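You operate a simulated robot arm through the tools that you are given. There is no shell and no other tool. Be economical: measure what you need, move in short steps, check, and stop when the job is done.

Carry out the task below with a simulated two-armed robot. There is one attempt and no reset: what you move stays moved.

Task
Take the lid off the grey tub and lay it down on the top of the repair bench. Fetch the flat black cap and set it on the black cover. Shut the middle drawer. Take the small carton from the top of the packing table and put it on the shelf under the packing table. Put the grey strainer on the top of the packing table away on the top of the white crate. Take the small blue bag and put it on the top of the parts stand. Close the black door. Lift the lid of the small bin open. Do these in any order. Set down upright: grey strainer, small blue bag.

It is judged by the outcome, as a careful person would: the job done as asked, and still so three seconds after it is handed in. It fails if anything else is knocked over, pushed out of place, dropped, spilled or broken. Lids that push on must go on centred and level and be pressed home; caps that screw on are set level and turned clockwise until they are tight.

Robot
Two 6-joint arms with fingered hands on one trunk, on a base that drives. Base frame: it is fixed to the floor where the robot stands at the start and does not move with it; the origin is under the middle of the robot, x ahead of it, y to its left, z up; the surface under the hand at the start is at about z = 860. Readings come in mm, rad, newtons and seconds.
The left shoulder is at the start at [50, 170, 1050], the right one opposite. With the tool pointing down near the work surface each hand reaches from about 520 to 780 mm from the robot's upright axis, wherever it stands, measured 20 degrees to its own side. Places, roughly: black cover (15x15x2 cm) [-1600, 1800, 800]; black door [-1200, 2100, 400]; flat black cap (5x5x3 cm) [500, 200, 900]; grey strainer (7x6x8 cm) [700, -1500, 800]; grey tub [750, 0, 1000]; lid of the small bin [-2100, 1600, 600]; middle drawer [700, 900, 1000]; shelf under the packing table [800, -1100, 200]; small blue bag (17x10x19 cm) [-400, -2500, 1400]; small carton [750, -750, 750]; top of the parts stand [-2200, 1700, 400]; top of the white crate (31x26 cm) [-4440, -1340, 240]. Payload 3.5 kg a hand.
Tool frame (each hand has its own): the origin (TCP) lies between the finger pads and is the grasp point; the fingertips stand 26 mm ahead of it; z points along the fingers, y is the line along which they close. The gripper opens to 132 mm. The gripper's body begins 73 mm behind the TCP. The gripper is a hand of 3 fingers: y runs from the thumb to the fingers, the wrist lies at [0, 0, -234] in the tool frame.
Orientation is told as [roll, pitch, yaw] about the base's x, y, z axes, in that order, counted from this pose: with the fingers straight down and closing along the base's y, the tool's x points along the base's -x, its y along +y and its z along -z.

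Tools
- The arms move only by the tool servo_tool. It takes "left_series", "right_series" or both (then of equal length, played together; a hand with none holds still); each is a list of rows, each a list of 6 numbers: the shift along the base's x, y, z in mm, then the turn, a rotation vector about the base's x, y, z in rad. In form: [[x, y, z, rx, ry, rz], ...]. A call has 1 to 8 rows; each row is the pose to reach, as a shift and turn from the pose commanded when the call began. Rows are played at 5 a second. More than 50 mm and 0.15 rad between two rows, and nothing of the call is played. A pose out of reach is approached as far as the arm can. The call stops where the force on the tool passes 40 N (or 10 N more than at its start, if that is more) or the arm is blocked; 0.2 s more then pass. In this call time passes only in rows, and 0.2 s behind the last. It gives the time, the measured TCP pose, the force on the tool (base axes), the opening and the grip force at its end, in the units of the frame above (readings bear some noise), with the torque about the TCP (base axes, N m) and any sound that the robot's microphone picked up.
- Cameras (640 x 400 px; columns grow to the right, rows downward): "scene" is now at [33, 26.1, 1638.6]; the picture's right is [0.35, -0.94, 0.00], its down [-0.72, -0.27, -0.64] and it looks along [0.60, 0.23, -0.77] (base axes); focal length 255 px, centre (320, 200). "left" rides on the left gripper at [-62, 3, -92] in its tool frame; the picture's right is [-0.05, -1.00, 0.00], its down [0.83, -0.04, -0.56] and it looks along [0.55, -0.03, 0.83] (tool axes); focal length 230 px, centre (320, 200). "right" rides on the right gripper at [61, 3, -92] in its tool frame; the picture's right is [-0.05, 1.00, 0.00], its down [-0.83, -0.04, -0.56] and it looks along [-0.55, -0.03, 0.83] (tool axes); focal length 230 px, centre (320, 200). There is no depth. A picture from a camera that has moved, and an enlarged one, comes with that camera's place and axes in the base frame and with its lens.
- get_image(camera): a new picture of that camera. No time passes.
- raise_lower(by): slides the trunk up (or, below 0, down) by that many mm; the arms and the scene camera ride with it, the base frame stays. It gives what a move gives, with no picture.
- drive_base(legs): drives the robot by 1 to 6 legs, each [ahead, left, turn to the left] in mm, mm and rad, along the robot's own axes; the way and the turn of a leg run together, so that a leg with both is an arc; at most 1500 mm and 3.142 rad a leg. The arms and the cameras ride along, it lands a little off, and it stops where it bumps. It gives what a move gives.
- curl_fingers(finger1, finger2, thumb_bend, hand): sets how far each is bent, from 0 (flat) to 1 (curled in); at 0.3 the hand is open as for a grip, at 0.7 the pads meet at the TCP. One left out holds its place. A second passes; each finger stops where it meets its share of the squeeze, and holds until it gets a number again. It is the only way to open and close the hand. It gives what a move gives, with no picture; readings hold the bend of each and the force on the fingers (four entries, about 0 where the hand has none), thumb and palm.
- turn_head(pan, tilt): turns the head with the scene camera to pan (to the left, within 1.501 rad either way) and tilt (down, from -0.506 to 1.204), counted from straight ahead of the robot. It gives what a move gives.
- inspect(camera, box): a new picture of the part [left, top, right, bottom] of that camera's present view, enlarged. No time passes.
- close_job(): hands the job in; it is judged then, once.

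Work in short steps. Places have to be worked out from the pictures, the camera data and where the tool is seen: move nearer, look again, correct. Check each grasp and each placing, and mend what went wrong. You have 186 turns and 174 pictures in all, those below and enlarged ones among them. Open the grippers and draw the arms clear of the work before you hand the job in, unless the task says otherwise; then end with one line.

The tools are called as a command line: name --argument value ..., lists and objects as JSON in quotes. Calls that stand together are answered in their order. servo_tool: Moves the arms, as the interface text tells. Its arguments: {"type":"object","properties":{"left_series":{"type":"array","items":{"type":"array","items":{"type":"number"}}},"right_series":{"type":"array","items":{"type":"array","items":{"type":"number"}}}},"required":[]} The other tools are called the same way: raise_lower (by) slides the trunk up or down; curl_fingers (finger1, finger2, thumb_bend, hand) moves the fingers one by one; drive_base (legs) drives the base; turn_head (pan, tilt) turns the head that bears the scene camera; get_image (camera) takes a picture; inspect (camera, box) takes an enlarged picture of a part of a camera's view; close_job () hands the job in.

At the start:

```text
clock: 0.0
left_ee_pos: [525.2, 294.9, 1176.6]
left_ee_rot: [0.002, 0.001, 0.001]
left_contact_force: [-0.9, 0.5, 0.2]
left_moment: [0.03, 0.01, 0.05]
left_finger_gap: 131.9
left_gripper_force: 0.0
left_shape: jaw
left_bend: [0.3, 0.3, 0.3]
left_finger forces: [0.0, 0.0, 0.0, 0.0, 0.0, 0.0]
right_ee_pos: [615.6, -274.1, 1215.5]
right_ee_rot: [0.0, -0.001, -0.001]
right_contact_force: [-0.2, -0.2, 0.6]
right_moment: [-0.03, 0.01, 0.01]
right_finger_gap: 131.9
right_gripper_force: 0.1
right_shape: jaw
right_bend: [0.3, 0.3, 0.3]
right_finger forces: [0.0, 0.0, 0.0, 0.0, 0.0, 0.0]
trunk travel left (down, up): [-665.0, 45.0]
robot x, y, heading: [-1.1, 3.2, -0.0]
head pan, tilt: [0.361, 0.88]
```

scene: 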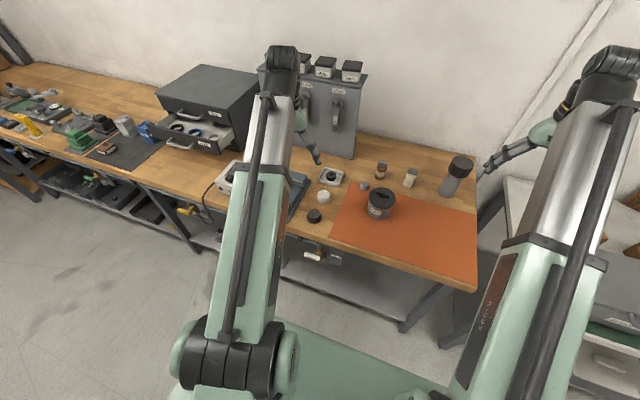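
right: 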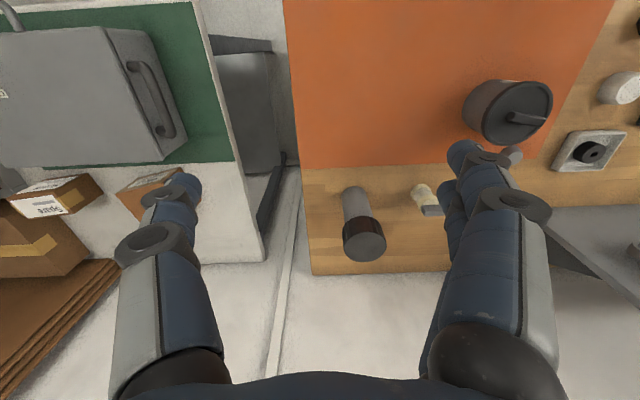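
left: 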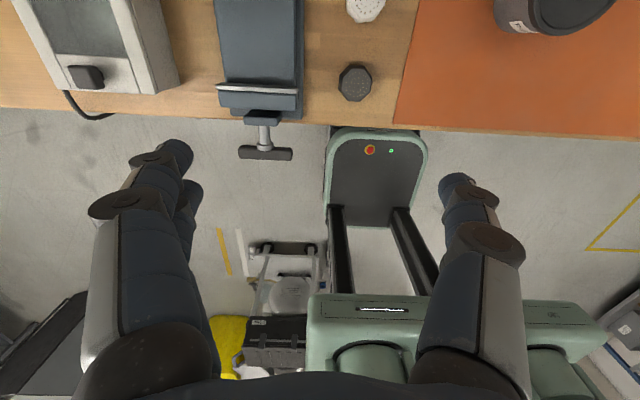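

The tub is on the orange mat and the flat black cap is at the bench's front edge. I look closer at both.

inspect --camera "scene" --box '[280, 140, 480, 265]'

inspect --camera "scene" --box '[0, 40, 320, 240]'

inspect --camera "right" --box '[400, 40, 640, 190]'

```text
3.20 times, centred on (380, 202) of scene
camera zoom: at [33.0, 26.1, 1638.6], right [0.35, -0.94, 0.0], down [-0.72, -0.27, -0.64], along [0.6, 0.23, -0.77], focal length 815 px, centre (128, 192)
```

zoom: 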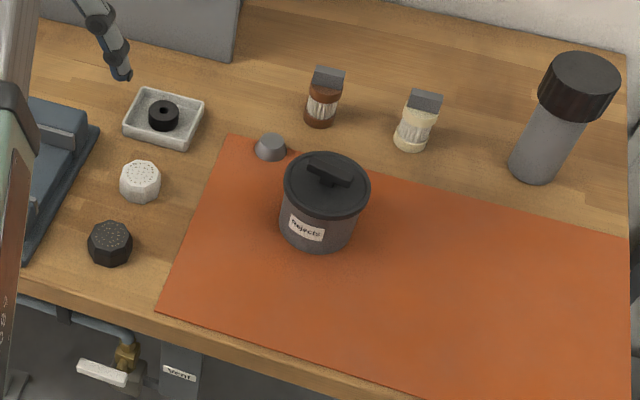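

```text
2.00 times, centred on (160, 140) of scene
camera zoom: at [33.0, 26.1, 1638.6], right [0.35, -0.94, 0.0], down [-0.72, -0.27, -0.64], along [0.6, 0.23, -0.77], focal length 510 px, centre (640, 320)
```

zoom: 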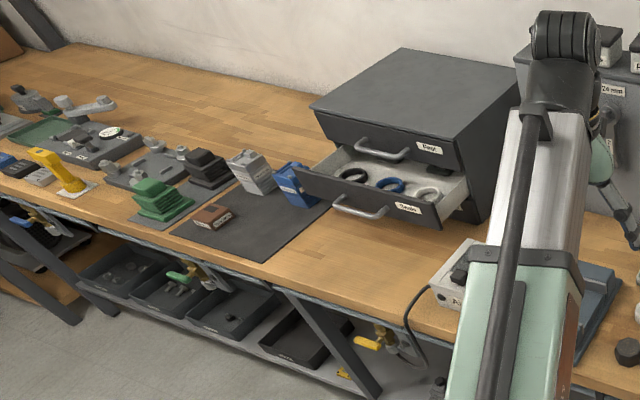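

```text
2.67 times, centred on (520, 115) of right
camera zoom: at [552.9, -272.2, 1307.4], right [0.05, 1.0, 0.0], down [0.83, -0.04, 0.56], along [0.56, -0.03, -0.83], focal length 614 px, centre (-213, 427)
```

zoom: 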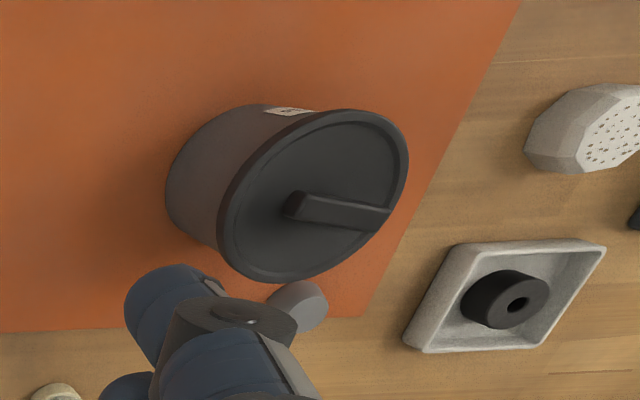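

I look around the surroundings to plan the route.

turn_head --pan -1.0 --tilt 0.5

get_image --camera "scene"

turn_head --pan 1.0 --tilt 0.5

get_image --camera "scene"

turn_head --pan -0.25 --tilt 0.8

get_image --camera "scene"

```text
clock: 1.5
left_ee_pos: [525.5, 294.1, 1175.6]
left_ee_rot: [-0.001, 0.001, 0.001]
left_contact_force: [0.0, 0.2, -0.4]
left_moment: [0.03, 0.01, 0.0]
left_finger_gap: 131.8
left_gripper_force: 0.0
left_shape: jaw
left_bend: [0.3, 0.3, 0.3]
left_finger forces: [0.0, 0.1, 0.0, 0.0, 0.1, 0.1]
right_ee_pos: [615.8, -274.8, 1214.6]
right_ee_rot: [-0.002, -0.001, -0.003]
right_contact_force: [-0.6, 0.5, 0.5]
right_moment: [0.05, -0.01, -0.02]
right_finger_gap: 131.9
right_gripper_force: 0.0
right_shape: jaw
right_bend: [0.3, 0.3, 0.3]
right_finger forces: [0.1, 0.1, 0.1, 0.0, 0.0, 0.1]
trunk travel left (down, up): [-665.0, 45.0]
robot x, y, heading: [-0.0, 1.8, -0.005]
head pan, tilt: [-1.0, 0.499]
```

```text
167 pictures are left
camera scene: at [10.5, -77.5, 1670.9], right [-0.84, -0.54, 0.0], down [-0.26, 0.4, -0.88], along [0.47, -0.74, -0.48], focal length 255 px, centre (320, 200)
```

scene: 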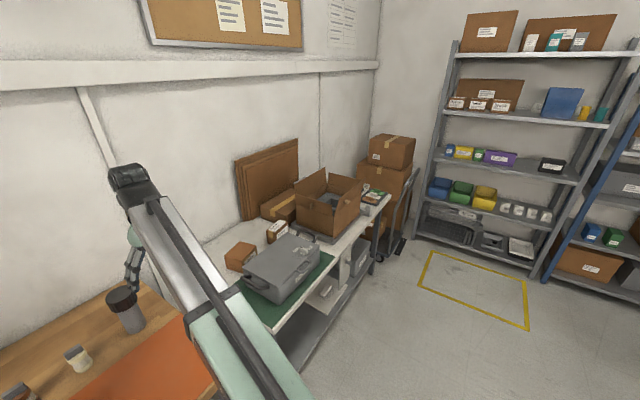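

```text
clock: 3.4
left_ee_pos: [526.2, 295.7, 1176.2]
left_ee_rot: [0.0, 0.001, 0.001]
left_contact_force: [-0.5, -0.1, -0.7]
left_moment: [0.03, 0.01, 0.05]
left_finger_gap: 131.6
left_gripper_force: 0.0
left_shape: jaw
left_bend: [0.3, 0.3, 0.3]
left_finger forces: [0.1, 0.0, 0.0, 0.1, 0.1, 0.1]
right_ee_pos: [615.7, -275.8, 1214.2]
right_ee_rot: [0.001, -0.003, 0.0]
right_contact_force: [0.1, 0.3, -0.1]
right_moment: [-0.03, 0.0, 0.0]
right_finger_gap: 131.8
right_gripper_force: 0.1
right_shape: jaw
right_bend: [0.3, 0.3, 0.3]
right_finger forces: [0.0, 0.0, 0.0, 0.1, 0.1, 0.0]
trunk travel left (down, up): [-665.0, 45.0]
robot x, y, heading: [-0.4, 0.6, -0.004]
head pan, tilt: [1.0, 0.499]
```

```text
166 pictures are left
camera scene: at [10.5, 75.5, 1670.9], right [0.84, -0.54, 0.0], down [-0.26, -0.4, -0.88], along [0.47, 0.74, -0.48], focal length 255 px, centre (320, 200)
```

scene: 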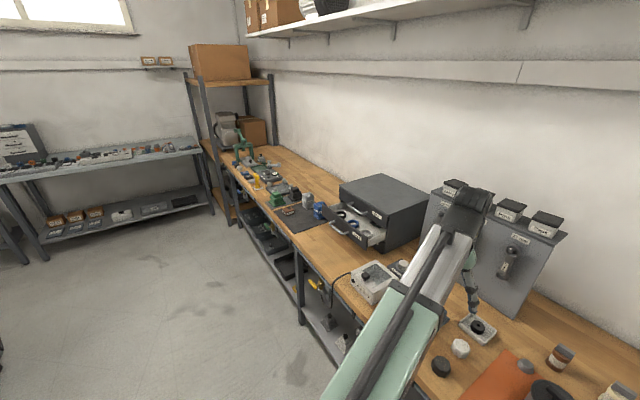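

```text
clock: 4.9
left_ee_pos: [525.6, 295.4, 1175.9]
left_ee_rot: [-0.001, -0.001, -0.001]
left_contact_force: [-0.1, 0.2, 0.0]
left_moment: [0.03, 0.02, -0.01]
left_finger_gap: 131.8
left_gripper_force: 0.0
left_shape: jaw
left_bend: [0.3, 0.3, 0.3]
left_finger forces: [0.0, 0.0, 0.0, 0.0, 0.0, 0.0]
right_ee_pos: [615.6, -274.1, 1215.1]
right_ee_rot: [0.0, -0.002, -0.002]
right_contact_force: [-0.8, -0.3, -0.7]
right_moment: [0.02, 0.03, 0.02]
right_finger_gap: 132.0
right_gripper_force: 0.0
right_shape: jaw
right_bend: [0.3, 0.3, 0.3]
right_finger forces: [0.0, 0.0, 0.1, 0.0, 0.0, 0.1]
trunk travel left (down, up): [-665.0, 45.0]
robot x, y, heading: [-1.0, -0.6, -0.0]
head pan, tilt: [-0.25, 0.799]
```

```text
165 pictures are left
camera scene: at [39.5, -20.9, 1644.9], right [-0.25, -0.97, 0.0], down [-0.69, 0.18, -0.7], along [0.68, -0.17, -0.72], focal length 255 px, centre (320, 200)
```

scene: 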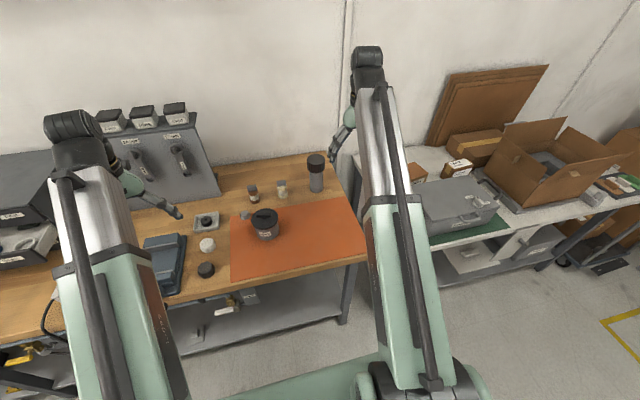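

The bench, tub and packing table are clear to me. I start with the lid: right hand moves above the handle (about [668, 30]) while turning 90° so that it closes along x.

servo_tool --right_series '[[5, 28, -5, 0, 0, 0.14], [10, 56, -10, 0, 0, 0.28], [15, 84, -15, 0, 0, 0.42], [20, 112, -20, 0, 0, 0.56], [25, 140, -25, 0, 0, 0.7], [30, 168, -30, 0, 0, 0.84], [35, 196, -35, 0, 0, 0.98], [40, 224, -40, 0, 0, 1.12]]'

get_image --camera "right"

```text
clock: 6.7
left_ee_pos: [527.1, 295.8, 1175.1]
left_ee_rot: [0.0, 0.001, -0.001]
left_contact_force: [0.8, -0.3, 0.3]
left_moment: [0.0, 0.03, 0.01]
left_finger_gap: 132.1
left_gripper_force: 0.0
left_shape: jaw
left_bend: [0.3, 0.3, 0.3]
left_finger forces: [0.0, 0.1, 0.1, 0.0, 0.0, 0.0]
right_ee_pos: [655.6, -51.3, 1174.4]
right_ee_rot: [0.0, -0.001, 1.122]
right_contact_force: [0.4, -0.5, -0.6]
right_moment: [-0.03, -0.02, 0.0]
right_finger_gap: 131.9
right_gripper_force: 0.1
right_shape: jaw
right_bend: [0.3, 0.3, 0.3]
right_finger forces: [0.1, 0.1, 0.1, 0.0, 0.1, 0.1]
trunk travel left (down, up): [-665.0, 45.0]
robot x, y, heading: [0.2, -1.5, -0.004]
head pan, tilt: [-0.25, 0.799]
```

```text
164 pictures are left
camera right: at [624.8, -105.9, 1266.8], right [-0.88, 0.48, 0.0], down [0.4, 0.73, 0.56], along [0.27, 0.49, -0.83], focal length 230 px, centre (320, 200)
```

right: 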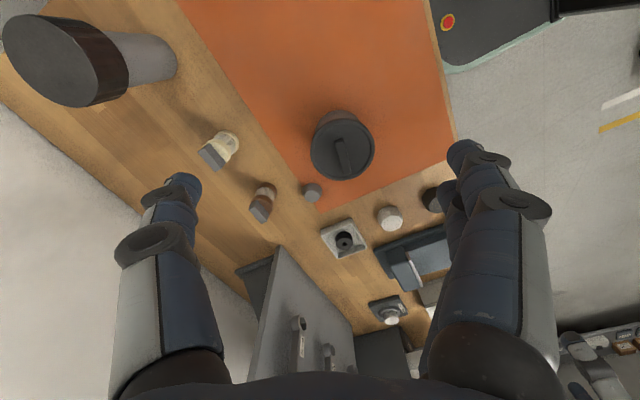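

The handle lies at about (655, 22) and runs along y. I finish the turn and get above it, then look.

servo_tool --right_series '[[0, 18, -25, 0, 0, 0.13], [0, 36, -50, 0, 0, 0.26], [0, 54, -75, 0, 0, 0.39], [0, 73, -100, 0, 0, 0.45]]'

get_image --camera "right"

turn_head --pan 0.1 --tilt 0.9

get_image --camera "scene"

```text
clock: 7.7
left_ee_pos: [525.6, 295.4, 1176.6]
left_ee_rot: [-0.001, 0.0, -0.001]
left_contact_force: [0.1, -0.1, 0.0]
left_moment: [0.0, 0.02, 0.04]
left_finger_gap: 131.7
left_gripper_force: 0.0
left_shape: jaw
left_bend: [0.3, 0.3, 0.3]
left_finger forces: [0.0, 0.0, 0.0, 0.0, 0.0, 0.0]
right_ee_pos: [656.1, 22.5, 1074.5]
right_ee_rot: [0.001, -0.001, 1.569]
right_contact_force: [0.5, -0.5, 0.6]
right_moment: [-0.02, -0.01, -0.04]
right_finger_gap: 131.7
right_gripper_force: 0.0
right_shape: jaw
right_bend: [0.3, 0.3, 0.3]
right_finger forces: [0.0, 0.1, 0.0, 0.0, 0.0, 0.1]
trunk travel left (down, up): [-665.0, 45.0]
robot x, y, heading: [0.3, 0.9, 0.003]
head pan, tilt: [-0.25, 0.799]
```

```text
163 pictures are left
camera right: at [652.0, -40.6, 1166.7], right [-1.0, 0.05, 0.0], down [0.04, 0.83, 0.56], along [0.03, 0.56, -0.83], focal length 230 px, centre (320, 200)
```

right: 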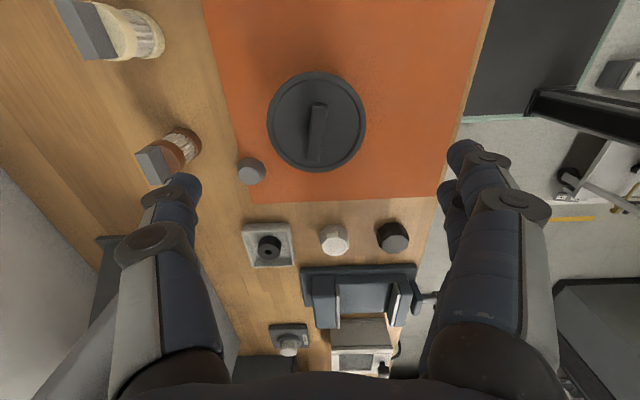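

```text
clock: 8.5
left_ee_pos: [525.8, 295.7, 1176.8]
left_ee_rot: [0.0, 0.001, -0.001]
left_contact_force: [0.8, 0.4, -0.3]
left_moment: [0.0, 0.0, -0.01]
left_finger_gap: 131.9
left_gripper_force: 0.2
left_shape: jaw
left_bend: [0.3, 0.3, 0.3]
left_finger forces: [0.0, 0.1, 0.0, 0.0, 0.0, 0.1]
right_ee_pos: [656.8, 21.8, 1074.5]
right_ee_rot: [-0.001, -0.001, 1.57]
right_contact_force: [0.5, 1.1, -0.1]
right_moment: [0.03, 0.01, -0.01]
right_finger_gap: 132.1
right_gripper_force: 0.0
right_shape: jaw
right_bend: [0.3, 0.3, 0.3]
right_finger forces: [0.1, 0.1, 0.0, 0.0, 0.0, 0.0]
trunk travel left (down, up): [-665.0, 45.0]
robot x, y, heading: [-3.0, 1.1, -0.003]
head pan, tilt: [0.099, 0.901]
```

```text
162 pictures are left
camera scene: at [36.5, 6.5, 1637.0], right [0.1, -1.0, 0.0], down [-0.78, -0.08, -0.62], along [0.62, 0.06, -0.78], focal length 255 px, centre (320, 200)
```

scene: 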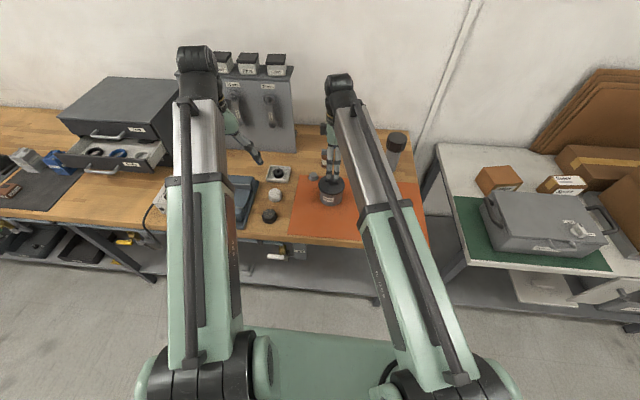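

Lid centre is about (659, 20, ~952), handle turned ~0.2 rad from y. I align the yaw and go down to z≈1000, then look.

servo_tool --right_series '[[1, 0, -25, 0, 0, -0.09], [2, 0, -50, 0, 0, -0.18], [2, 0, -75, 0, 0, -0.18]]'

get_image --camera "right"

inspect --camera "scene" --box '[260, 110, 420, 210]'

get_image --camera "left"

```text
clock: 9.3
left_ee_pos: [525.6, 294.9, 1176.4]
left_ee_rot: [0.001, -0.001, -0.001]
left_contact_force: [0.4, -0.4, 0.4]
left_moment: [-0.03, -0.04, 0.01]
left_finger_gap: 132.0
left_gripper_force: 0.1
left_shape: jaw
left_bend: [0.3, 0.3, 0.3]
left_finger forces: [0.0, 0.0, 0.0, 0.0, 0.0, 0.0]
right_ee_pos: [656.5, 24.2, 998.3]
right_ee_rot: [0.0, -0.001, 1.388]
right_contact_force: [0.1, -1.0, -0.3]
right_moment: [0.01, -0.02, 0.01]
right_finger_gap: 131.8
right_gripper_force: 0.0
right_shape: jaw
right_bend: [0.3, 0.3, 0.3]
right_finger forces: [0.0, 0.0, 0.1, 0.0, 0.0, 0.0]
trunk travel left (down, up): [-665.0, 45.0]
robot x, y, heading: [4.2, 1.4, -0.003]
head pan, tilt: [0.099, 0.901]
```

```text
161 pictures are left
camera right: at [642.2, -37.8, 1090.9], right [-0.97, 0.23, 0.0], down [0.19, 0.81, 0.56], along [0.13, 0.54, -0.83], focal length 230 px, centre (320, 200)
```

right: 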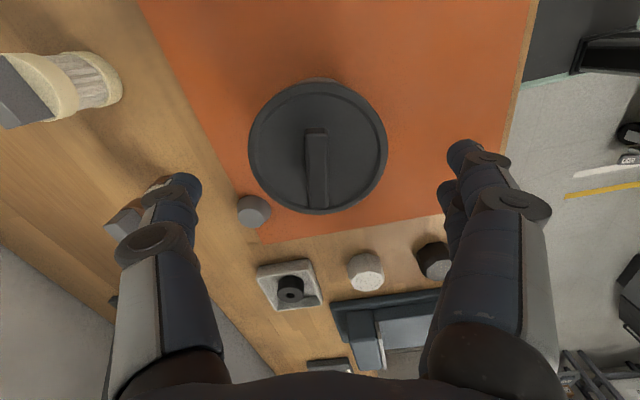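

```text
4.00 times, centred on (340, 160) of scene
camera zoom: at [36.7, 6.5, 1637.0], right [0.1, -1.0, 0.0], down [-0.78, -0.08, -0.62], along [0.62, 0.06, -0.78], focal length 1019 px, centre (240, 360)
```

zoom: 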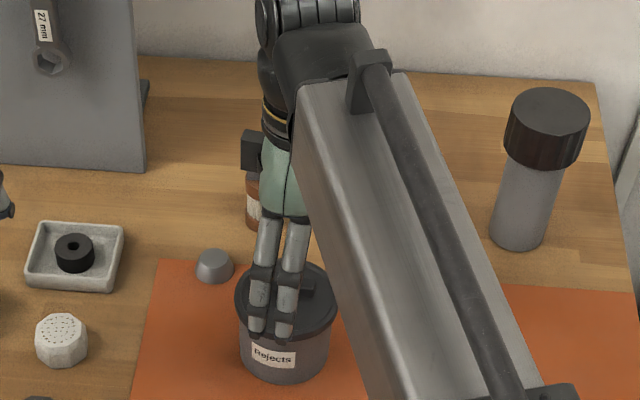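

```text
159 pictures are left
camera left: at [586.9, 299.2, 1268.9], right [0.05, -1.0, 0.0], down [-0.83, -0.04, 0.56], along [-0.55, -0.03, -0.83], focal length 230 px, centre (320, 200)
```

left: 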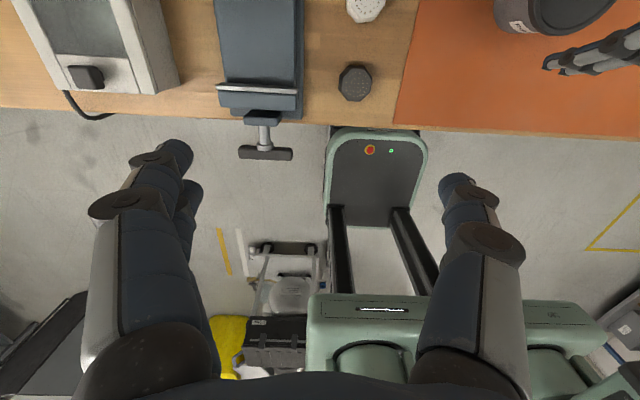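

Lid plane works out at z≈945, centre (657, 18). I go down to TCP z≈975 and close on the handle.

servo_tool --right_series '[[2, -3, -12, 0, 0, 0], [2, -4, -23, 0, 0, 0]]'

curl_fingers --hand "right" --finger1 0.7 --finger2 0.7 --thumb_bend 0.7

get_image --camera "right"

```text
clock: 9.9
left_ee_pos: [525.7, 295.7, 1176.2]
left_ee_rot: [0.0, -0.002, -0.001]
left_contact_force: [-0.1, 1.0, -0.3]
left_moment: [-0.02, -0.02, 0.0]
left_finger_gap: 132.0
left_gripper_force: 0.1
left_shape: jaw
left_bend: [0.3, 0.3, 0.3]
left_finger forces: [0.1, 0.1, 0.0, 0.0, 0.0, 0.0]
right_ee_pos: [658.4, 19.9, 976.5]
right_ee_rot: [0.001, -0.003, 1.39]
right_contact_force: [-0.8, -0.6, -0.2]
right_moment: [0.01, 0.03, -0.02]
right_finger_gap: 131.7
right_gripper_force: 0.0
right_shape: jaw
right_bend: [0.3, 0.3, 0.3]
right_finger forces: [0.0, 0.0, 0.0, 0.0, 0.0, 0.0]
trunk travel left (down, up): [-665.0, 45.0]
robot x, y, heading: [-3.5, 1.5, 0.004]
head pan, tilt: [0.099, 0.901]
```

```text
clock: 10.9
left_ee_pos: [524.8, 294.9, 1177.3]
left_ee_rot: [-0.001, -0.001, 0.0]
left_contact_force: [0.6, -0.1, -0.5]
left_moment: [-0.02, -0.01, -0.02]
left_finger_gap: 131.7
left_gripper_force: 0.1
left_shape: jaw
left_bend: [0.3, 0.3, 0.3]
left_finger forces: [0.0, 0.0, 0.0, 0.0, 0.1, 0.1]
right_ee_pos: [657.1, 19.4, 977.7]
right_ee_rot: [0.001, -0.001, 1.39]
right_contact_force: [-6.7, -0.1, 3.9]
right_moment: [0.09, 0.36, 0.09]
right_finger_gap: 43.5
right_gripper_force: 19.9
right_shape: fingers
right_bend: [0.56, 0.54, 0.64]
right_finger forces: [11.8, 13.3, 0.0, 0.0, 15.3, 0.1]
trunk travel left (down, up): [-665.0, 45.0]
robot x, y, heading: [-2.5, -2.1, 0.0]
head pan, tilt: [0.099, 0.901]
heard: snap
```

```text
158 pictures are left
camera right: at [642.4, -41.7, 1069.1], right [-0.97, 0.23, 0.0], down [0.19, 0.81, 0.56], along [0.13, 0.54, -0.83], focal length 230 px, centre (320, 200)
```

right: 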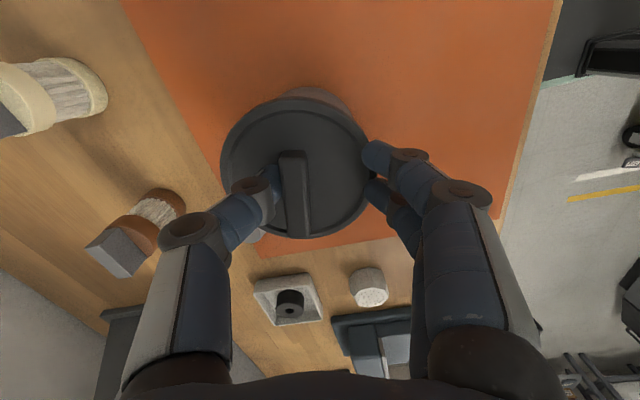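

The hand holds the lid between handle (thumb) and rim (fingers), and a snap was heard — the lid popped loose. I lift a little and check.

servo_tool --right_series '[[0, 0, 8, 0, 0, 0], [0, 0, 20, 0, 0, 0], [0, 0, 40, 0, 0, 0]]'

get_image --camera "right"

inspect --camera "scene" --box '[260, 110, 420, 210]'

```text
clock: 11.7
left_ee_pos: [526.8, 295.5, 1175.2]
left_ee_rot: [0.0, 0.002, -0.001]
left_contact_force: [0.3, 1.0, -0.4]
left_moment: [0.01, -0.01, 0.01]
left_finger_gap: 132.1
left_gripper_force: 0.0
left_shape: jaw
left_bend: [0.3, 0.3, 0.3]
left_finger forces: [0.0, 0.1, 0.0, 0.0, 0.1, 0.1]
right_ee_pos: [658.4, 19.1, 1016.7]
right_ee_rot: [0.0, -0.001, 1.392]
right_contact_force: [-0.3, 0.3, -1.5]
right_moment: [0.0, 0.03, 0.0]
right_finger_gap: 43.5
right_gripper_force: 17.9
right_shape: fingers
right_bend: [0.57, 0.55, 0.64]
right_finger forces: [9.0, 9.9, 0.0, 0.0, 17.5, 0.1]
trunk travel left (down, up): [-665.0, 45.0]
robot x, y, heading: [-1.6, 2.8, -0.002]
head pan, tilt: [0.099, 0.901]
```

```text
157 pictures are left
camera right: at [643.1, -42.1, 1108.7], right [-0.97, 0.23, 0.0], down [0.19, 0.81, 0.56], along [0.13, 0.54, -0.83], focal length 230 px, centre (320, 200)
```

right: 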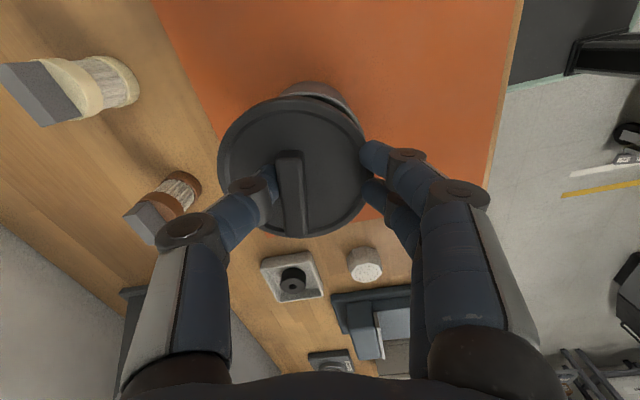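

```text
4.00 times, centred on (340, 160) of scene
camera zoom: at [36.4, 6.5, 1637.0], right [0.1, -1.0, 0.0], down [-0.78, -0.08, -0.62], along [0.62, 0.06, -0.78], focal length 1019 px, centre (240, 360)
```

zoom: 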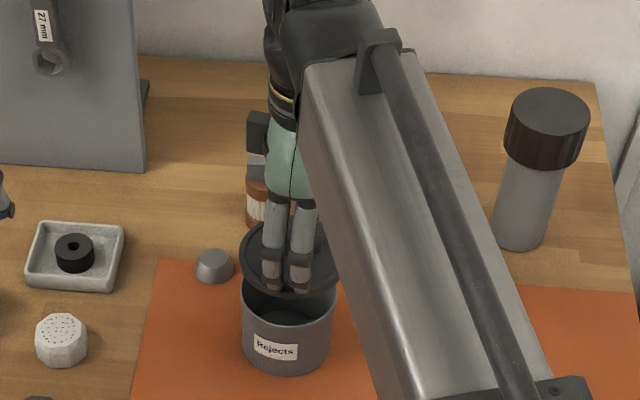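

The lid is off and level in the right hand. It will go on the bare bench spot where the black cap now sits, so I move the right hand aside and bring the left hand above the cap (about [546, 244]).

servo_tool --right_series '[[0, -20, 40, 0, 0, 0], [0, -65, 60, 0, 0, 0], [0, -110, 80, 0, 0, 0], [0, -155, 80, 0, 0, 0], [0, -200, 80, 0, 0, 0]]' --left_series '[[4, -10, -35, 0, 0, 0], [8, -20, -75, 0, 0, 0], [12, -30, -115, 0, 0, 0], [16, -41, -155, 0, 0, 0], [20, -51, -195, 0, 0, 0]]'

get_image --camera "left"

get_image --camera "scene"

```text
clock: 12.9
left_ee_pos: [545.6, 243.4, 980.2]
left_ee_rot: [-0.001, 0.0, 0.001]
left_contact_force: [0.2, 0.4, 0.4]
left_moment: [-0.03, -0.03, 0.0]
left_finger_gap: 131.7
left_gripper_force: 0.0
left_shape: jaw
left_bend: [0.3, 0.3, 0.3]
left_finger forces: [0.1, 0.0, 0.1, 0.1, 0.0, 0.0]
right_ee_pos: [658.6, -183.7, 1095.3]
right_ee_rot: [-0.001, -0.004, 1.39]
right_contact_force: [1.1, -0.1, -0.3]
right_moment: [0.0, 0.01, 0.0]
right_finger_gap: 43.6
right_gripper_force: 18.2
right_shape: fingers
right_bend: [0.57, 0.55, 0.64]
right_finger forces: [8.7, 9.4, 0.0, 0.0, 17.6, 0.0]
trunk travel left (down, up): [-665.0, 45.0]
robot x, y, heading: [2.5, 0.5, 0.001]
head pan, tilt: [0.099, 0.901]
```

```text
155 pictures are left
camera left: at [606.2, 246.9, 1073.2], right [0.05, -1.0, 0.0], down [-0.83, -0.04, 0.56], along [-0.55, -0.03, -0.83], focal length 230 px, centre (320, 200)
```

left: 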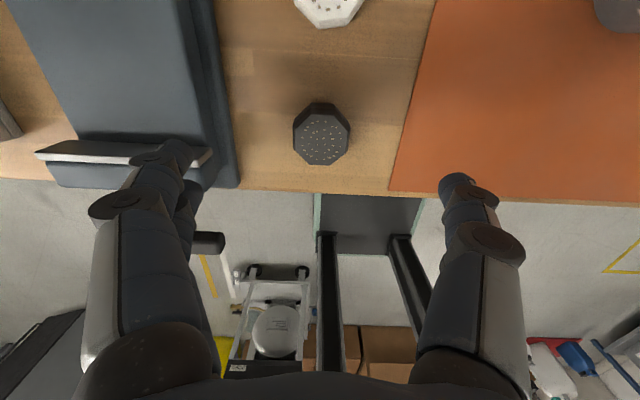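

```text
154 pictures are left
camera scene: at [36.7, 5.9, 1637.0], right [0.1, -0.99, 0.0], down [-0.78, -0.08, -0.62], along [0.62, 0.06, -0.78], focal length 255 px, centre (320, 200)
```

scene: 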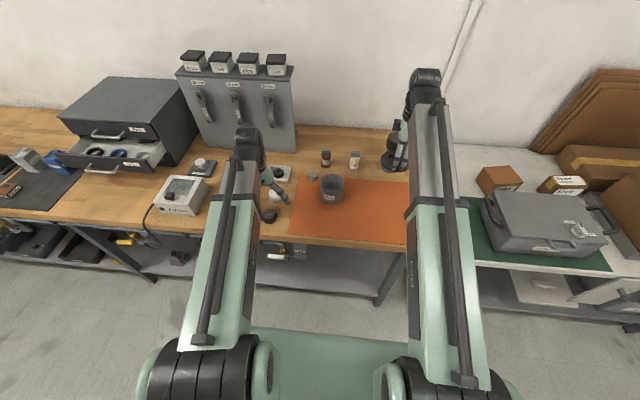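

Preclose the left hand somewhat (to keep clear of the vise) and go down around the cap.

curl_fingers --hand "left" --finger1 0.45 --finger2 0.45 --thumb_bend 0.45

servo_tool --left_series '[[2, -2, -35, 0, 0, 0], [3, -2, -65, 0, 0, 0]]'

get_image --camera "left"

```text
clock: 13.9
left_ee_pos: [545.7, 243.0, 980.7]
left_ee_rot: [0.001, -0.001, 0.001]
left_contact_force: [0.0, -0.4, -0.6]
left_moment: [-0.02, 0.0, -0.03]
left_finger_gap: 85.4
left_gripper_force: 0.0
left_shape: fingers
left_bend: [0.45, 0.45, 0.45]
left_finger forces: [0.1, 0.0, 0.1, 0.0, 0.0, 0.0]
right_ee_pos: [659.7, -182.0, 1096.6]
right_ee_rot: [0.0, -0.002, 1.39]
right_contact_force: [0.3, -0.5, -1.0]
right_moment: [0.01, 0.0, -0.02]
right_finger_gap: 43.5
right_gripper_force: 17.9
right_shape: fingers
right_bend: [0.57, 0.55, 0.64]
right_finger forces: [8.6, 9.5, 0.0, 0.0, 17.5, 0.0]
trunk travel left (down, up): [-665.0, 45.0]
robot x, y, heading: [-0.8, 0.3, -0.001]
head pan, tilt: [0.099, 0.901]
```

```text
clock: 14.5
left_ee_pos: [549.1, 241.6, 915.7]
left_ee_rot: [0.001, -0.001, -0.001]
left_contact_force: [-0.4, -0.2, 0.2]
left_moment: [0.0, 0.0, 0.04]
left_finger_gap: 85.2
left_gripper_force: 0.1
left_shape: fingers
left_bend: [0.45, 0.45, 0.45]
left_finger forces: [0.0, 0.1, 0.1, 0.1, 0.0, 0.1]
right_ee_pos: [658.7, -182.1, 1096.4]
right_ee_rot: [0.0, -0.001, 1.388]
right_contact_force: [0.6, 0.4, -1.0]
right_moment: [-0.02, -0.02, 0.01]
right_finger_gap: 43.8
right_gripper_force: 17.3
right_shape: fingers
right_bend: [0.57, 0.55, 0.64]
right_finger forces: [8.6, 9.5, 0.0, 0.1, 17.5, 0.0]
trunk travel left (down, up): [-665.0, 45.0]
robot x, y, heading: [-0.7, -0.2, 0.0]
head pan, tilt: [0.099, 0.901]
```

```text
153 pictures are left
camera left: at [609.3, 245.4, 1007.3], right [0.05, -1.0, 0.0], down [-0.83, -0.04, 0.56], along [-0.55, -0.03, -0.83], focal length 230 px, centre (320, 200)
```

left: 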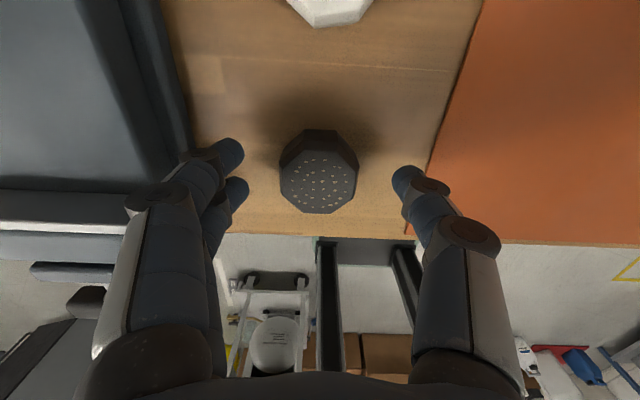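

Centred. Go down and close.

servo_tool --left_series '[[0, 0, -14, 0, 0, 0], [0, 0, -26, 0, 0, 0]]'

curl_fingers --hand "left" --finger1 0.7 --finger2 0.7 --thumb_bend 0.7

servo_tool --left_series '[[0, 0, 20, 0, 0, 0], [0, 0, 60, 0, 0, 0], [0, 0, 100, 0, 0, 0]]'

get_image --camera "left"

```text
clock: 15.1
left_ee_pos: [548.9, 242.1, 893.0]
left_ee_rot: [0.002, -0.002, -0.001]
left_contact_force: [1.2, 1.0, 17.7]
left_moment: [-0.07, 0.04, -0.03]
left_finger_gap: 85.5
left_gripper_force: 8.6
left_shape: fingers
left_bend: [0.45, 0.45, 0.45]
left_finger forces: [2.7, 5.4, 0.0, 0.0, 9.9, 0.0]
right_ee_pos: [656.9, -183.7, 1098.0]
right_ee_rot: [0.001, -0.002, 1.389]
right_contact_force: [-0.4, -0.5, -0.5]
right_moment: [-0.04, 0.0, 0.01]
right_finger_gap: 43.1
right_gripper_force: 18.1
right_shape: fingers
right_bend: [0.57, 0.55, 0.64]
right_finger forces: [8.6, 9.5, 0.0, 0.0, 17.5, 0.0]
trunk travel left (down, up): [-665.0, 45.0]
robot x, y, heading: [0.0, -0.3, 0.001]
head pan, tilt: [0.099, 0.901]
```

```text
clock: 16.1
left_ee_pos: [548.6, 242.7, 891.5]
left_ee_rot: [0.002, -0.002, 0.0]
left_contact_force: [3.9, 5.5, 30.7]
left_moment: [0.87, 0.09, -0.19]
left_finger_gap: 38.6
left_gripper_force: 30.3
left_shape: fingers
left_bend: [0.61, 0.61, 0.63]
left_finger forces: [11.9, 28.9, 0.0, 0.1, 19.3, 0.0]
right_ee_pos: [656.9, -182.5, 1096.5]
right_ee_rot: [-0.003, -0.002, 1.391]
right_contact_force: [0.8, 0.0, 0.0]
right_moment: [0.01, 0.02, -0.01]
right_finger_gap: 43.7
right_gripper_force: 17.6
right_shape: fingers
right_bend: [0.57, 0.55, 0.64]
right_finger forces: [8.6, 9.6, 0.1, 0.0, 17.5, 0.0]
trunk travel left (down, up): [-665.0, 45.0]
robot x, y, heading: [-1.7, 2.7, 0.001]
head pan, tilt: [0.099, 0.901]
```

```text
clock: 16.9
left_ee_pos: [548.4, 242.4, 990.2]
left_ee_rot: [0.0, 0.0, -0.001]
left_contact_force: [0.2, 1.1, -1.0]
left_moment: [-0.02, -0.01, 0.0]
left_finger_gap: 38.6
left_gripper_force: 17.3
left_shape: fingers
left_bend: [0.61, 0.59, 0.63]
left_finger forces: [6.6, 10.4, 0.0, 0.0, 17.4, 0.1]
right_ee_pos: [658.6, -182.5, 1096.4]
right_ee_rot: [0.0, -0.004, 1.389]
right_contact_force: [0.0, -0.4, -0.3]
right_moment: [0.01, 0.01, 0.03]
right_finger_gap: 43.3
right_gripper_force: 17.6
right_shape: fingers
right_bend: [0.57, 0.55, 0.64]
right_finger forces: [8.5, 9.4, 0.1, 0.1, 17.5, 0.1]
trunk travel left (down, up): [-665.0, 45.0]
robot x, y, heading: [4.4, 2.8, -0.001]
head pan, tilt: [0.099, 0.901]
```

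```text
152 pictures are left
camera left: at [609.5, 246.3, 1083.3], right [0.05, -1.0, 0.0], down [-0.83, -0.04, 0.56], along [-0.56, -0.03, -0.83], focal length 230 px, centre (320, 200)
```

left: 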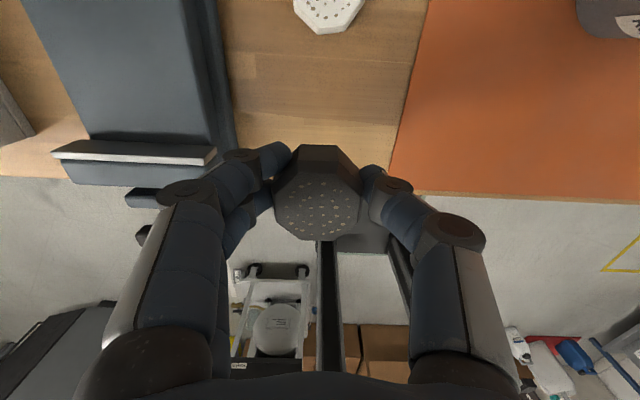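

Cap is held. I raise the left hand, then drive 250 mm left so the right hand can comfortably set the lid on the now-free wood patch.

servo_tool --left_series '[[0, 0, 40, 0, 0, 0], [0, 0, 80, 0, 0, 0], [0, 0, 120, 0, 0, 0], [0, 0, 160, 0, 0, 0]]'

drive_base --legs '[[0, 260, 0]]'

get_image --camera "scene"

get_image --camera "right"

```text
clock: 17.9
left_ee_pos: [548.3, 242.4, 1151.1]
left_ee_rot: [-0.001, -0.001, -0.001]
left_contact_force: [0.0, -0.4, -0.7]
left_moment: [0.01, 0.03, 0.03]
left_finger_gap: 38.5
left_gripper_force: 17.0
left_shape: fingers
left_bend: [0.61, 0.59, 0.63]
left_finger forces: [6.8, 10.4, 0.0, 0.1, 17.4, 0.1]
right_ee_pos: [659.3, -182.1, 1095.3]
right_ee_rot: [0.001, -0.003, 1.389]
right_contact_force: [1.1, -0.1, -0.4]
right_moment: [-0.01, 0.0, 0.0]
right_finger_gap: 43.7
right_gripper_force: 18.3
right_shape: fingers
right_bend: [0.57, 0.55, 0.64]
right_finger forces: [8.6, 9.5, 0.0, 0.1, 17.5, 0.0]
trunk travel left (down, up): [-665.0, 45.0]
robot x, y, heading: [-2.7, -1.1, -0.001]
head pan, tilt: [0.099, 0.901]
```

```text
clock: 19.8
left_ee_pos: [548.5, 504.6, 1150.6]
left_ee_rot: [-0.001, -0.001, 0.001]
left_contact_force: [0.0, -0.2, -0.5]
left_moment: [-0.03, -0.03, 0.01]
left_finger_gap: 38.6
left_gripper_force: 17.8
left_shape: fingers
left_bend: [0.61, 0.59, 0.63]
left_finger forces: [6.9, 10.5, 0.0, 0.0, 17.4, 0.0]
right_ee_pos: [658.9, 80.2, 1096.1]
right_ee_rot: [-0.001, -0.001, 1.389]
right_contact_force: [0.4, 0.3, -0.4]
right_moment: [-0.01, 0.01, 0.02]
right_finger_gap: 43.5
right_gripper_force: 17.5
right_shape: fingers
right_bend: [0.57, 0.55, 0.64]
right_finger forces: [8.6, 9.4, 0.0, 0.0, 17.5, 0.0]
trunk travel left (down, up): [-665.0, 45.0]
robot x, y, heading: [-3.4, 260.9, -0.009]
head pan, tilt: [0.099, 0.901]
```

```text
151 pictures are left
camera scene: at [36.5, 268.8, 1637.0], right [0.1, -1.0, 0.0], down [-0.78, -0.08, -0.62], along [0.62, 0.06, -0.78], focal length 255 px, centre (320, 200)
```

scene: 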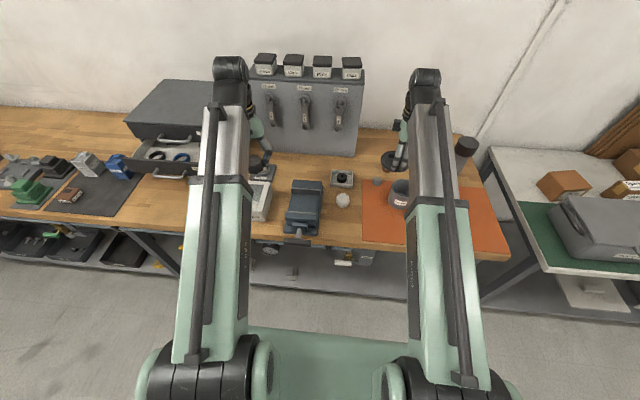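

```text
150 pictures are left
camera right: at [643.6, 18.2, 1188.9], right [-0.97, 0.23, 0.0], down [0.19, 0.81, 0.56], along [0.13, 0.54, -0.83], focal length 230 px, centre (320, 200)
```

right: 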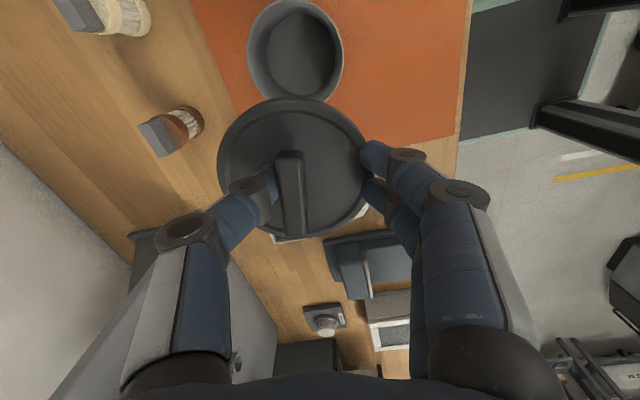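

Free wood patch: y 168–300, x 490–625. I bring the lid to centre over (555, 234) at a safe height first.

servo_tool --right_series '[[-24, 32, -10, 0, 0, 0], [-48, 64, -25, 0, 0, 0], [-72, 96, -45, 0, 0, 0], [-96, 130, -75, 0, 0, 0], [-119, 161, -105, 0, 0, 0], [-119, 161, -135, 0, 0, 0]]'

get_image --camera "right"

inspect --camera "scene" --box '[240, 140, 400, 260]'

```text
refused: row 4 steps farther than a row can; nothing moved
```

```text
149 pictures are left
camera right: at [643.6, 18.2, 1188.9], right [-0.97, 0.23, 0.0], down [0.19, 0.81, 0.56], along [0.13, 0.54, -0.83], focal length 230 px, centre (320, 200)
```

right: 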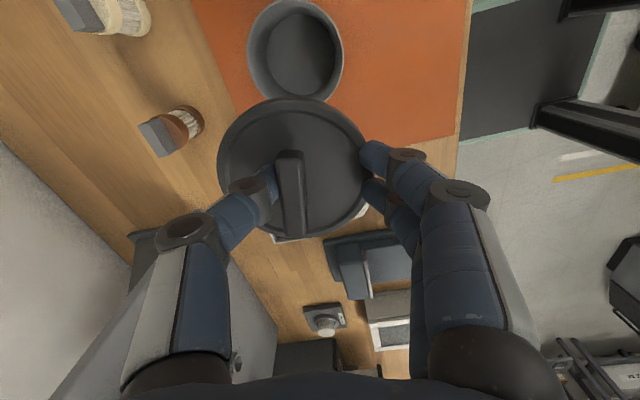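

```text
3.33 times, centred on (320, 200) of scene
camera zoom: at [36.5, 268.8, 1637.0], right [0.1, -1.0, 0.0], down [-0.78, -0.08, -0.62], along [0.62, 0.06, -0.78], focal length 849 px, centre (320, 200)
```

zoom: 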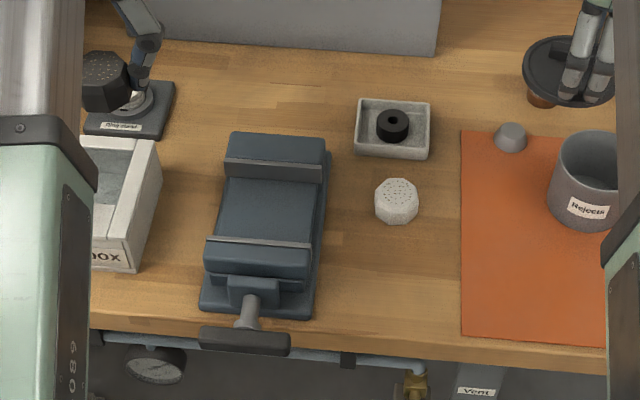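

Same move in smaller steps.

servo_tool --right_series '[[-20, 28, -10, 0, 0, 0], [-40, 56, -20, 0, 0, 0], [-60, 84, -35, 0, 0, 0], [-80, 112, -50, 0, 0, 0], [-100, 140, -70, 0, 0, 0], [-114, 165, -90, 0, 0, 0], [-114, 165, -125, 0, 0, 0]]'

get_image --camera "right"

inspect --camera "scene" --box '[240, 140, 400, 260]'

```text
clock: 21.4
left_ee_pos: [549.2, 503.7, 1149.8]
left_ee_rot: [0.0, 0.0, 0.0]
left_contact_force: [-0.3, -0.1, -1.0]
left_moment: [-0.01, 0.01, 0.02]
left_finger_gap: 38.3
left_gripper_force: 17.3
left_shape: fingers
left_bend: [0.61, 0.59, 0.63]
left_finger forces: [6.8, 10.5, 0.0, 0.0, 17.4, 0.0]
right_ee_pos: [547.0, 244.2, 970.7]
right_ee_rot: [0.001, -0.001, 1.389]
right_contact_force: [-0.8, -0.2, 0.0]
right_moment: [-0.01, 0.02, -0.02]
right_finger_gap: 43.6
right_gripper_force: 17.9
right_shape: fingers
right_bend: [0.57, 0.55, 0.64]
right_finger forces: [8.4, 9.1, 0.0, 0.0, 17.6, 0.1]
trunk travel left (down, up): [-665.0, 45.0]
robot x, y, heading: [-2.1, 258.6, -0.003]
head pan, tilt: [0.099, 0.901]
```

```text
147 pictures are left
camera right: at [531.0, 182.7, 1063.2], right [-0.97, 0.23, 0.0], down [0.19, 0.81, 0.56], along [0.13, 0.54, -0.83], focal length 230 px, centre (320, 200)
```

right: 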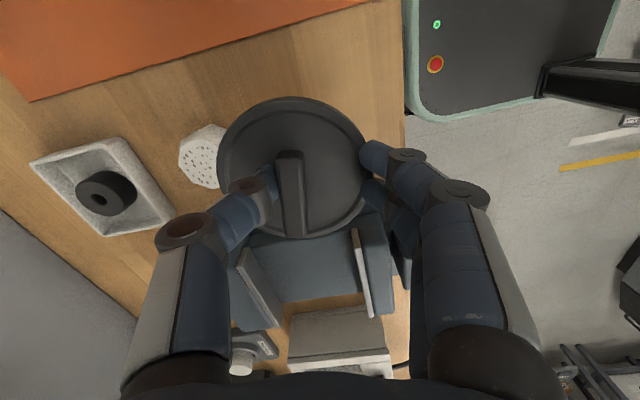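

```text
3.33 times, centred on (320, 200) of scene
camera zoom: at [36.9, 267.0, 1637.0], right [0.1, -1.0, 0.0], down [-0.78, -0.08, -0.62], along [0.62, 0.06, -0.78], focal length 849 px, centre (320, 200)
```

zoom: 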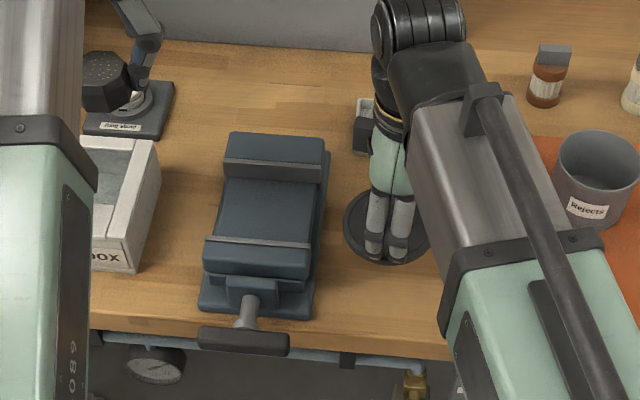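

Position fits. I lower the lid until it touches.

servo_tool --right_series '[[-3, 0, -20, 0, 0, 0], [-5, 0, -40, 0, 0, 0], [-5, 0, -50, 0, 0, 0], [-5, 0, -56, 0, 0, 0], [-5, 0, -62, 0, 0, 0]]'

get_image --camera "right"

inspect --camera "scene" --box '[280, 160, 380, 240]'

```text
clock: 22.6
left_ee_pos: [548.0, 503.7, 1149.1]
left_ee_rot: [-0.001, 0.0, 0.002]
left_contact_force: [-0.4, -0.9, -0.8]
left_moment: [0.01, 0.01, 0.0]
left_finger_gap: 38.6
left_gripper_force: 17.3
left_shape: fingers
left_bend: [0.61, 0.59, 0.63]
left_finger forces: [6.9, 10.5, 0.0, 0.0, 17.5, 0.0]
right_ee_pos: [540.5, 245.1, 907.9]
right_ee_rot: [0.0, -0.001, 1.389]
right_contact_force: [-0.3, -0.1, -0.4]
right_moment: [-0.03, 0.0, 0.0]
right_finger_gap: 43.6
right_gripper_force: 17.7
right_shape: fingers
right_bend: [0.57, 0.55, 0.64]
right_finger forces: [8.3, 9.2, 0.0, 0.0, 17.7, 0.0]
trunk travel left (down, up): [-665.0, 45.0]
robot x, y, heading: [-0.8, 261.2, 0.001]
head pan, tilt: [0.099, 0.901]
```

```text
145 pictures are left
camera right: at [524.7, 183.5, 1001.1], right [-0.97, 0.23, 0.0], down [0.19, 0.81, 0.56], along [0.13, 0.54, -0.83], focal length 230 px, centre (320, 200)
```

right: 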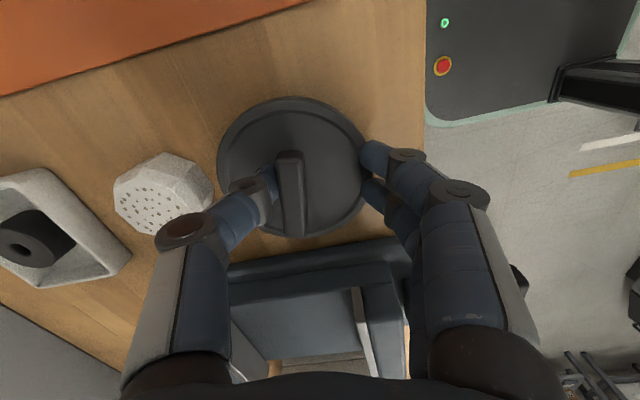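

```text
5.00 times, centred on (330, 200) of scene
camera zoom: at [36.6, 267.2, 1637.0], right [0.1, -1.0, 0.0], down [-0.78, -0.08, -0.62], along [0.62, 0.06, -0.78], focal length 1274 px, centre (270, 200)
```

zoom: 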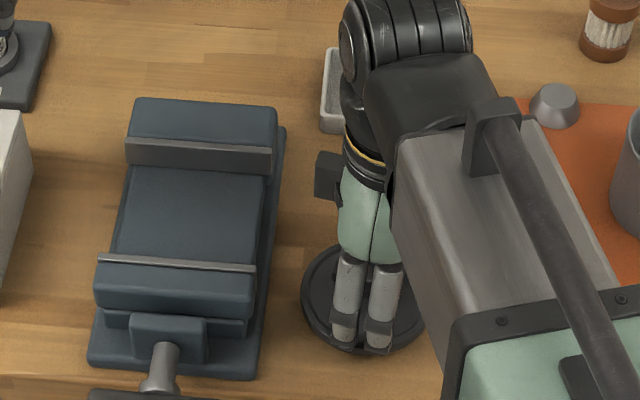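

No contact yet; keep lowering in 4 mm steps.

servo_tool --right_series '[[0, 0, -4, 0, 0, 0], [0, 0, -8, 0, 0, 0], [0, 0, -12, 0, 0, 0], [0, 0, -16, 0, 0, 0]]'

```text
clock: 23.5
left_ee_pos: [547.4, 504.6, 1151.3]
left_ee_rot: [0.0, -0.001, 0.001]
left_contact_force: [0.5, 0.0, -0.7]
left_moment: [-0.05, 0.01, 0.04]
left_finger_gap: 38.3
left_gripper_force: 17.1
left_shape: fingers
left_bend: [0.61, 0.59, 0.63]
left_finger forces: [6.7, 10.5, 0.0, 0.0, 17.4, 0.0]
right_ee_pos: [540.5, 244.9, 899.9]
right_ee_rot: [-0.005, -0.006, 1.389]
right_contact_force: [-5.5, -0.7, 25.3]
right_moment: [0.11, 0.65, 0.09]
right_finger_gap: 43.6
right_gripper_force: 27.1
right_shape: fingers
right_bend: [0.58, 0.57, 0.64]
right_finger forces: [14.7, 19.9, 0.1, 0.0, 20.2, 0.0]
trunk travel left (down, up): [-665.0, 45.0]
robot x, y, heading: [-1.6, 260.1, 0.0]
head pan, tilt: [0.099, 0.901]
stopped in row 4 (right hand): the force on the tool passed its limit at 47 N (the readings are from after the stop); the commanded pose is now the measured one
```

Contact. I ease up 2 mm and open partially.

servo_tool --right_series '[[0, 0, 2, 0, 0, 0]]'

curl_fingers --hand "right" --finger1 0.44 --finger2 0.44 --thumb_bend 0.52

get_image --camera "right"

```text
clock: 23.9
left_ee_pos: [546.2, 504.5, 1151.6]
left_ee_rot: [0.0, -0.002, 0.001]
left_contact_force: [1.1, 0.4, -0.8]
left_moment: [0.02, -0.03, 0.01]
left_finger_gap: 38.6
left_gripper_force: 16.9
left_shape: fingers
left_bend: [0.61, 0.59, 0.63]
left_finger forces: [6.8, 10.6, 0.0, 0.0, 17.5, 0.1]
right_ee_pos: [541.1, 243.7, 899.9]
right_ee_rot: [-0.005, -0.005, 1.389]
right_contact_force: [-4.2, 0.1, 15.1]
right_moment: [0.1, 0.42, 0.03]
right_finger_gap: 44.0
right_gripper_force: 23.9
right_shape: fingers
right_bend: [0.58, 0.57, 0.64]
right_finger forces: [12.9, 17.1, 0.0, 0.1, 18.4, 0.1]
trunk travel left (down, up): [-665.0, 45.0]
robot x, y, heading: [-0.3, 259.2, -0.001]
head pan, tilt: [0.099, 0.901]
```

```text
clock: 24.9
left_ee_pos: [546.1, 504.8, 1151.6]
left_ee_rot: [0.001, -0.001, -0.001]
left_contact_force: [0.5, 0.9, -0.5]
left_moment: [-0.01, 0.0, -0.01]
left_finger_gap: 38.3
left_gripper_force: 17.3
left_shape: fingers
left_bend: [0.61, 0.59, 0.63]
left_finger forces: [6.8, 10.5, 0.0, 0.0, 17.5, 0.0]
right_ee_pos: [538.9, 245.4, 901.2]
right_ee_rot: [-0.006, -0.006, 1.388]
right_contact_force: [-2.9, 0.7, 30.6]
right_moment: [-0.19, -0.94, -0.01]
right_finger_gap: 65.9
right_gripper_force: 17.0
right_shape: fingers
right_bend: [0.44, 0.44, 0.56]
right_finger forces: [0.0, 0.0, 0.1, 0.0, 34.6, 0.1]
trunk travel left (down, up): [-665.0, 45.0]
robot x, y, heading: [-0.8, 261.4, 0.0]
head pan, tilt: [0.099, 0.901]
```

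```text
143 pictures are left
camera right: at [523.2, 182.5, 993.6], right [-0.97, 0.23, -0.01], down [0.19, 0.81, 0.56], along [0.14, 0.54, -0.83], focal length 230 px, centre (320, 200)
```

right: 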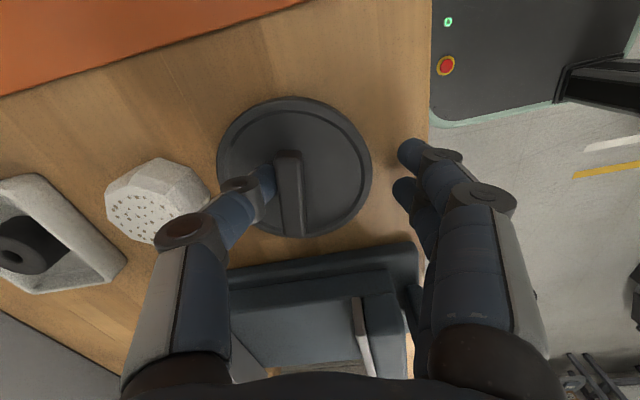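

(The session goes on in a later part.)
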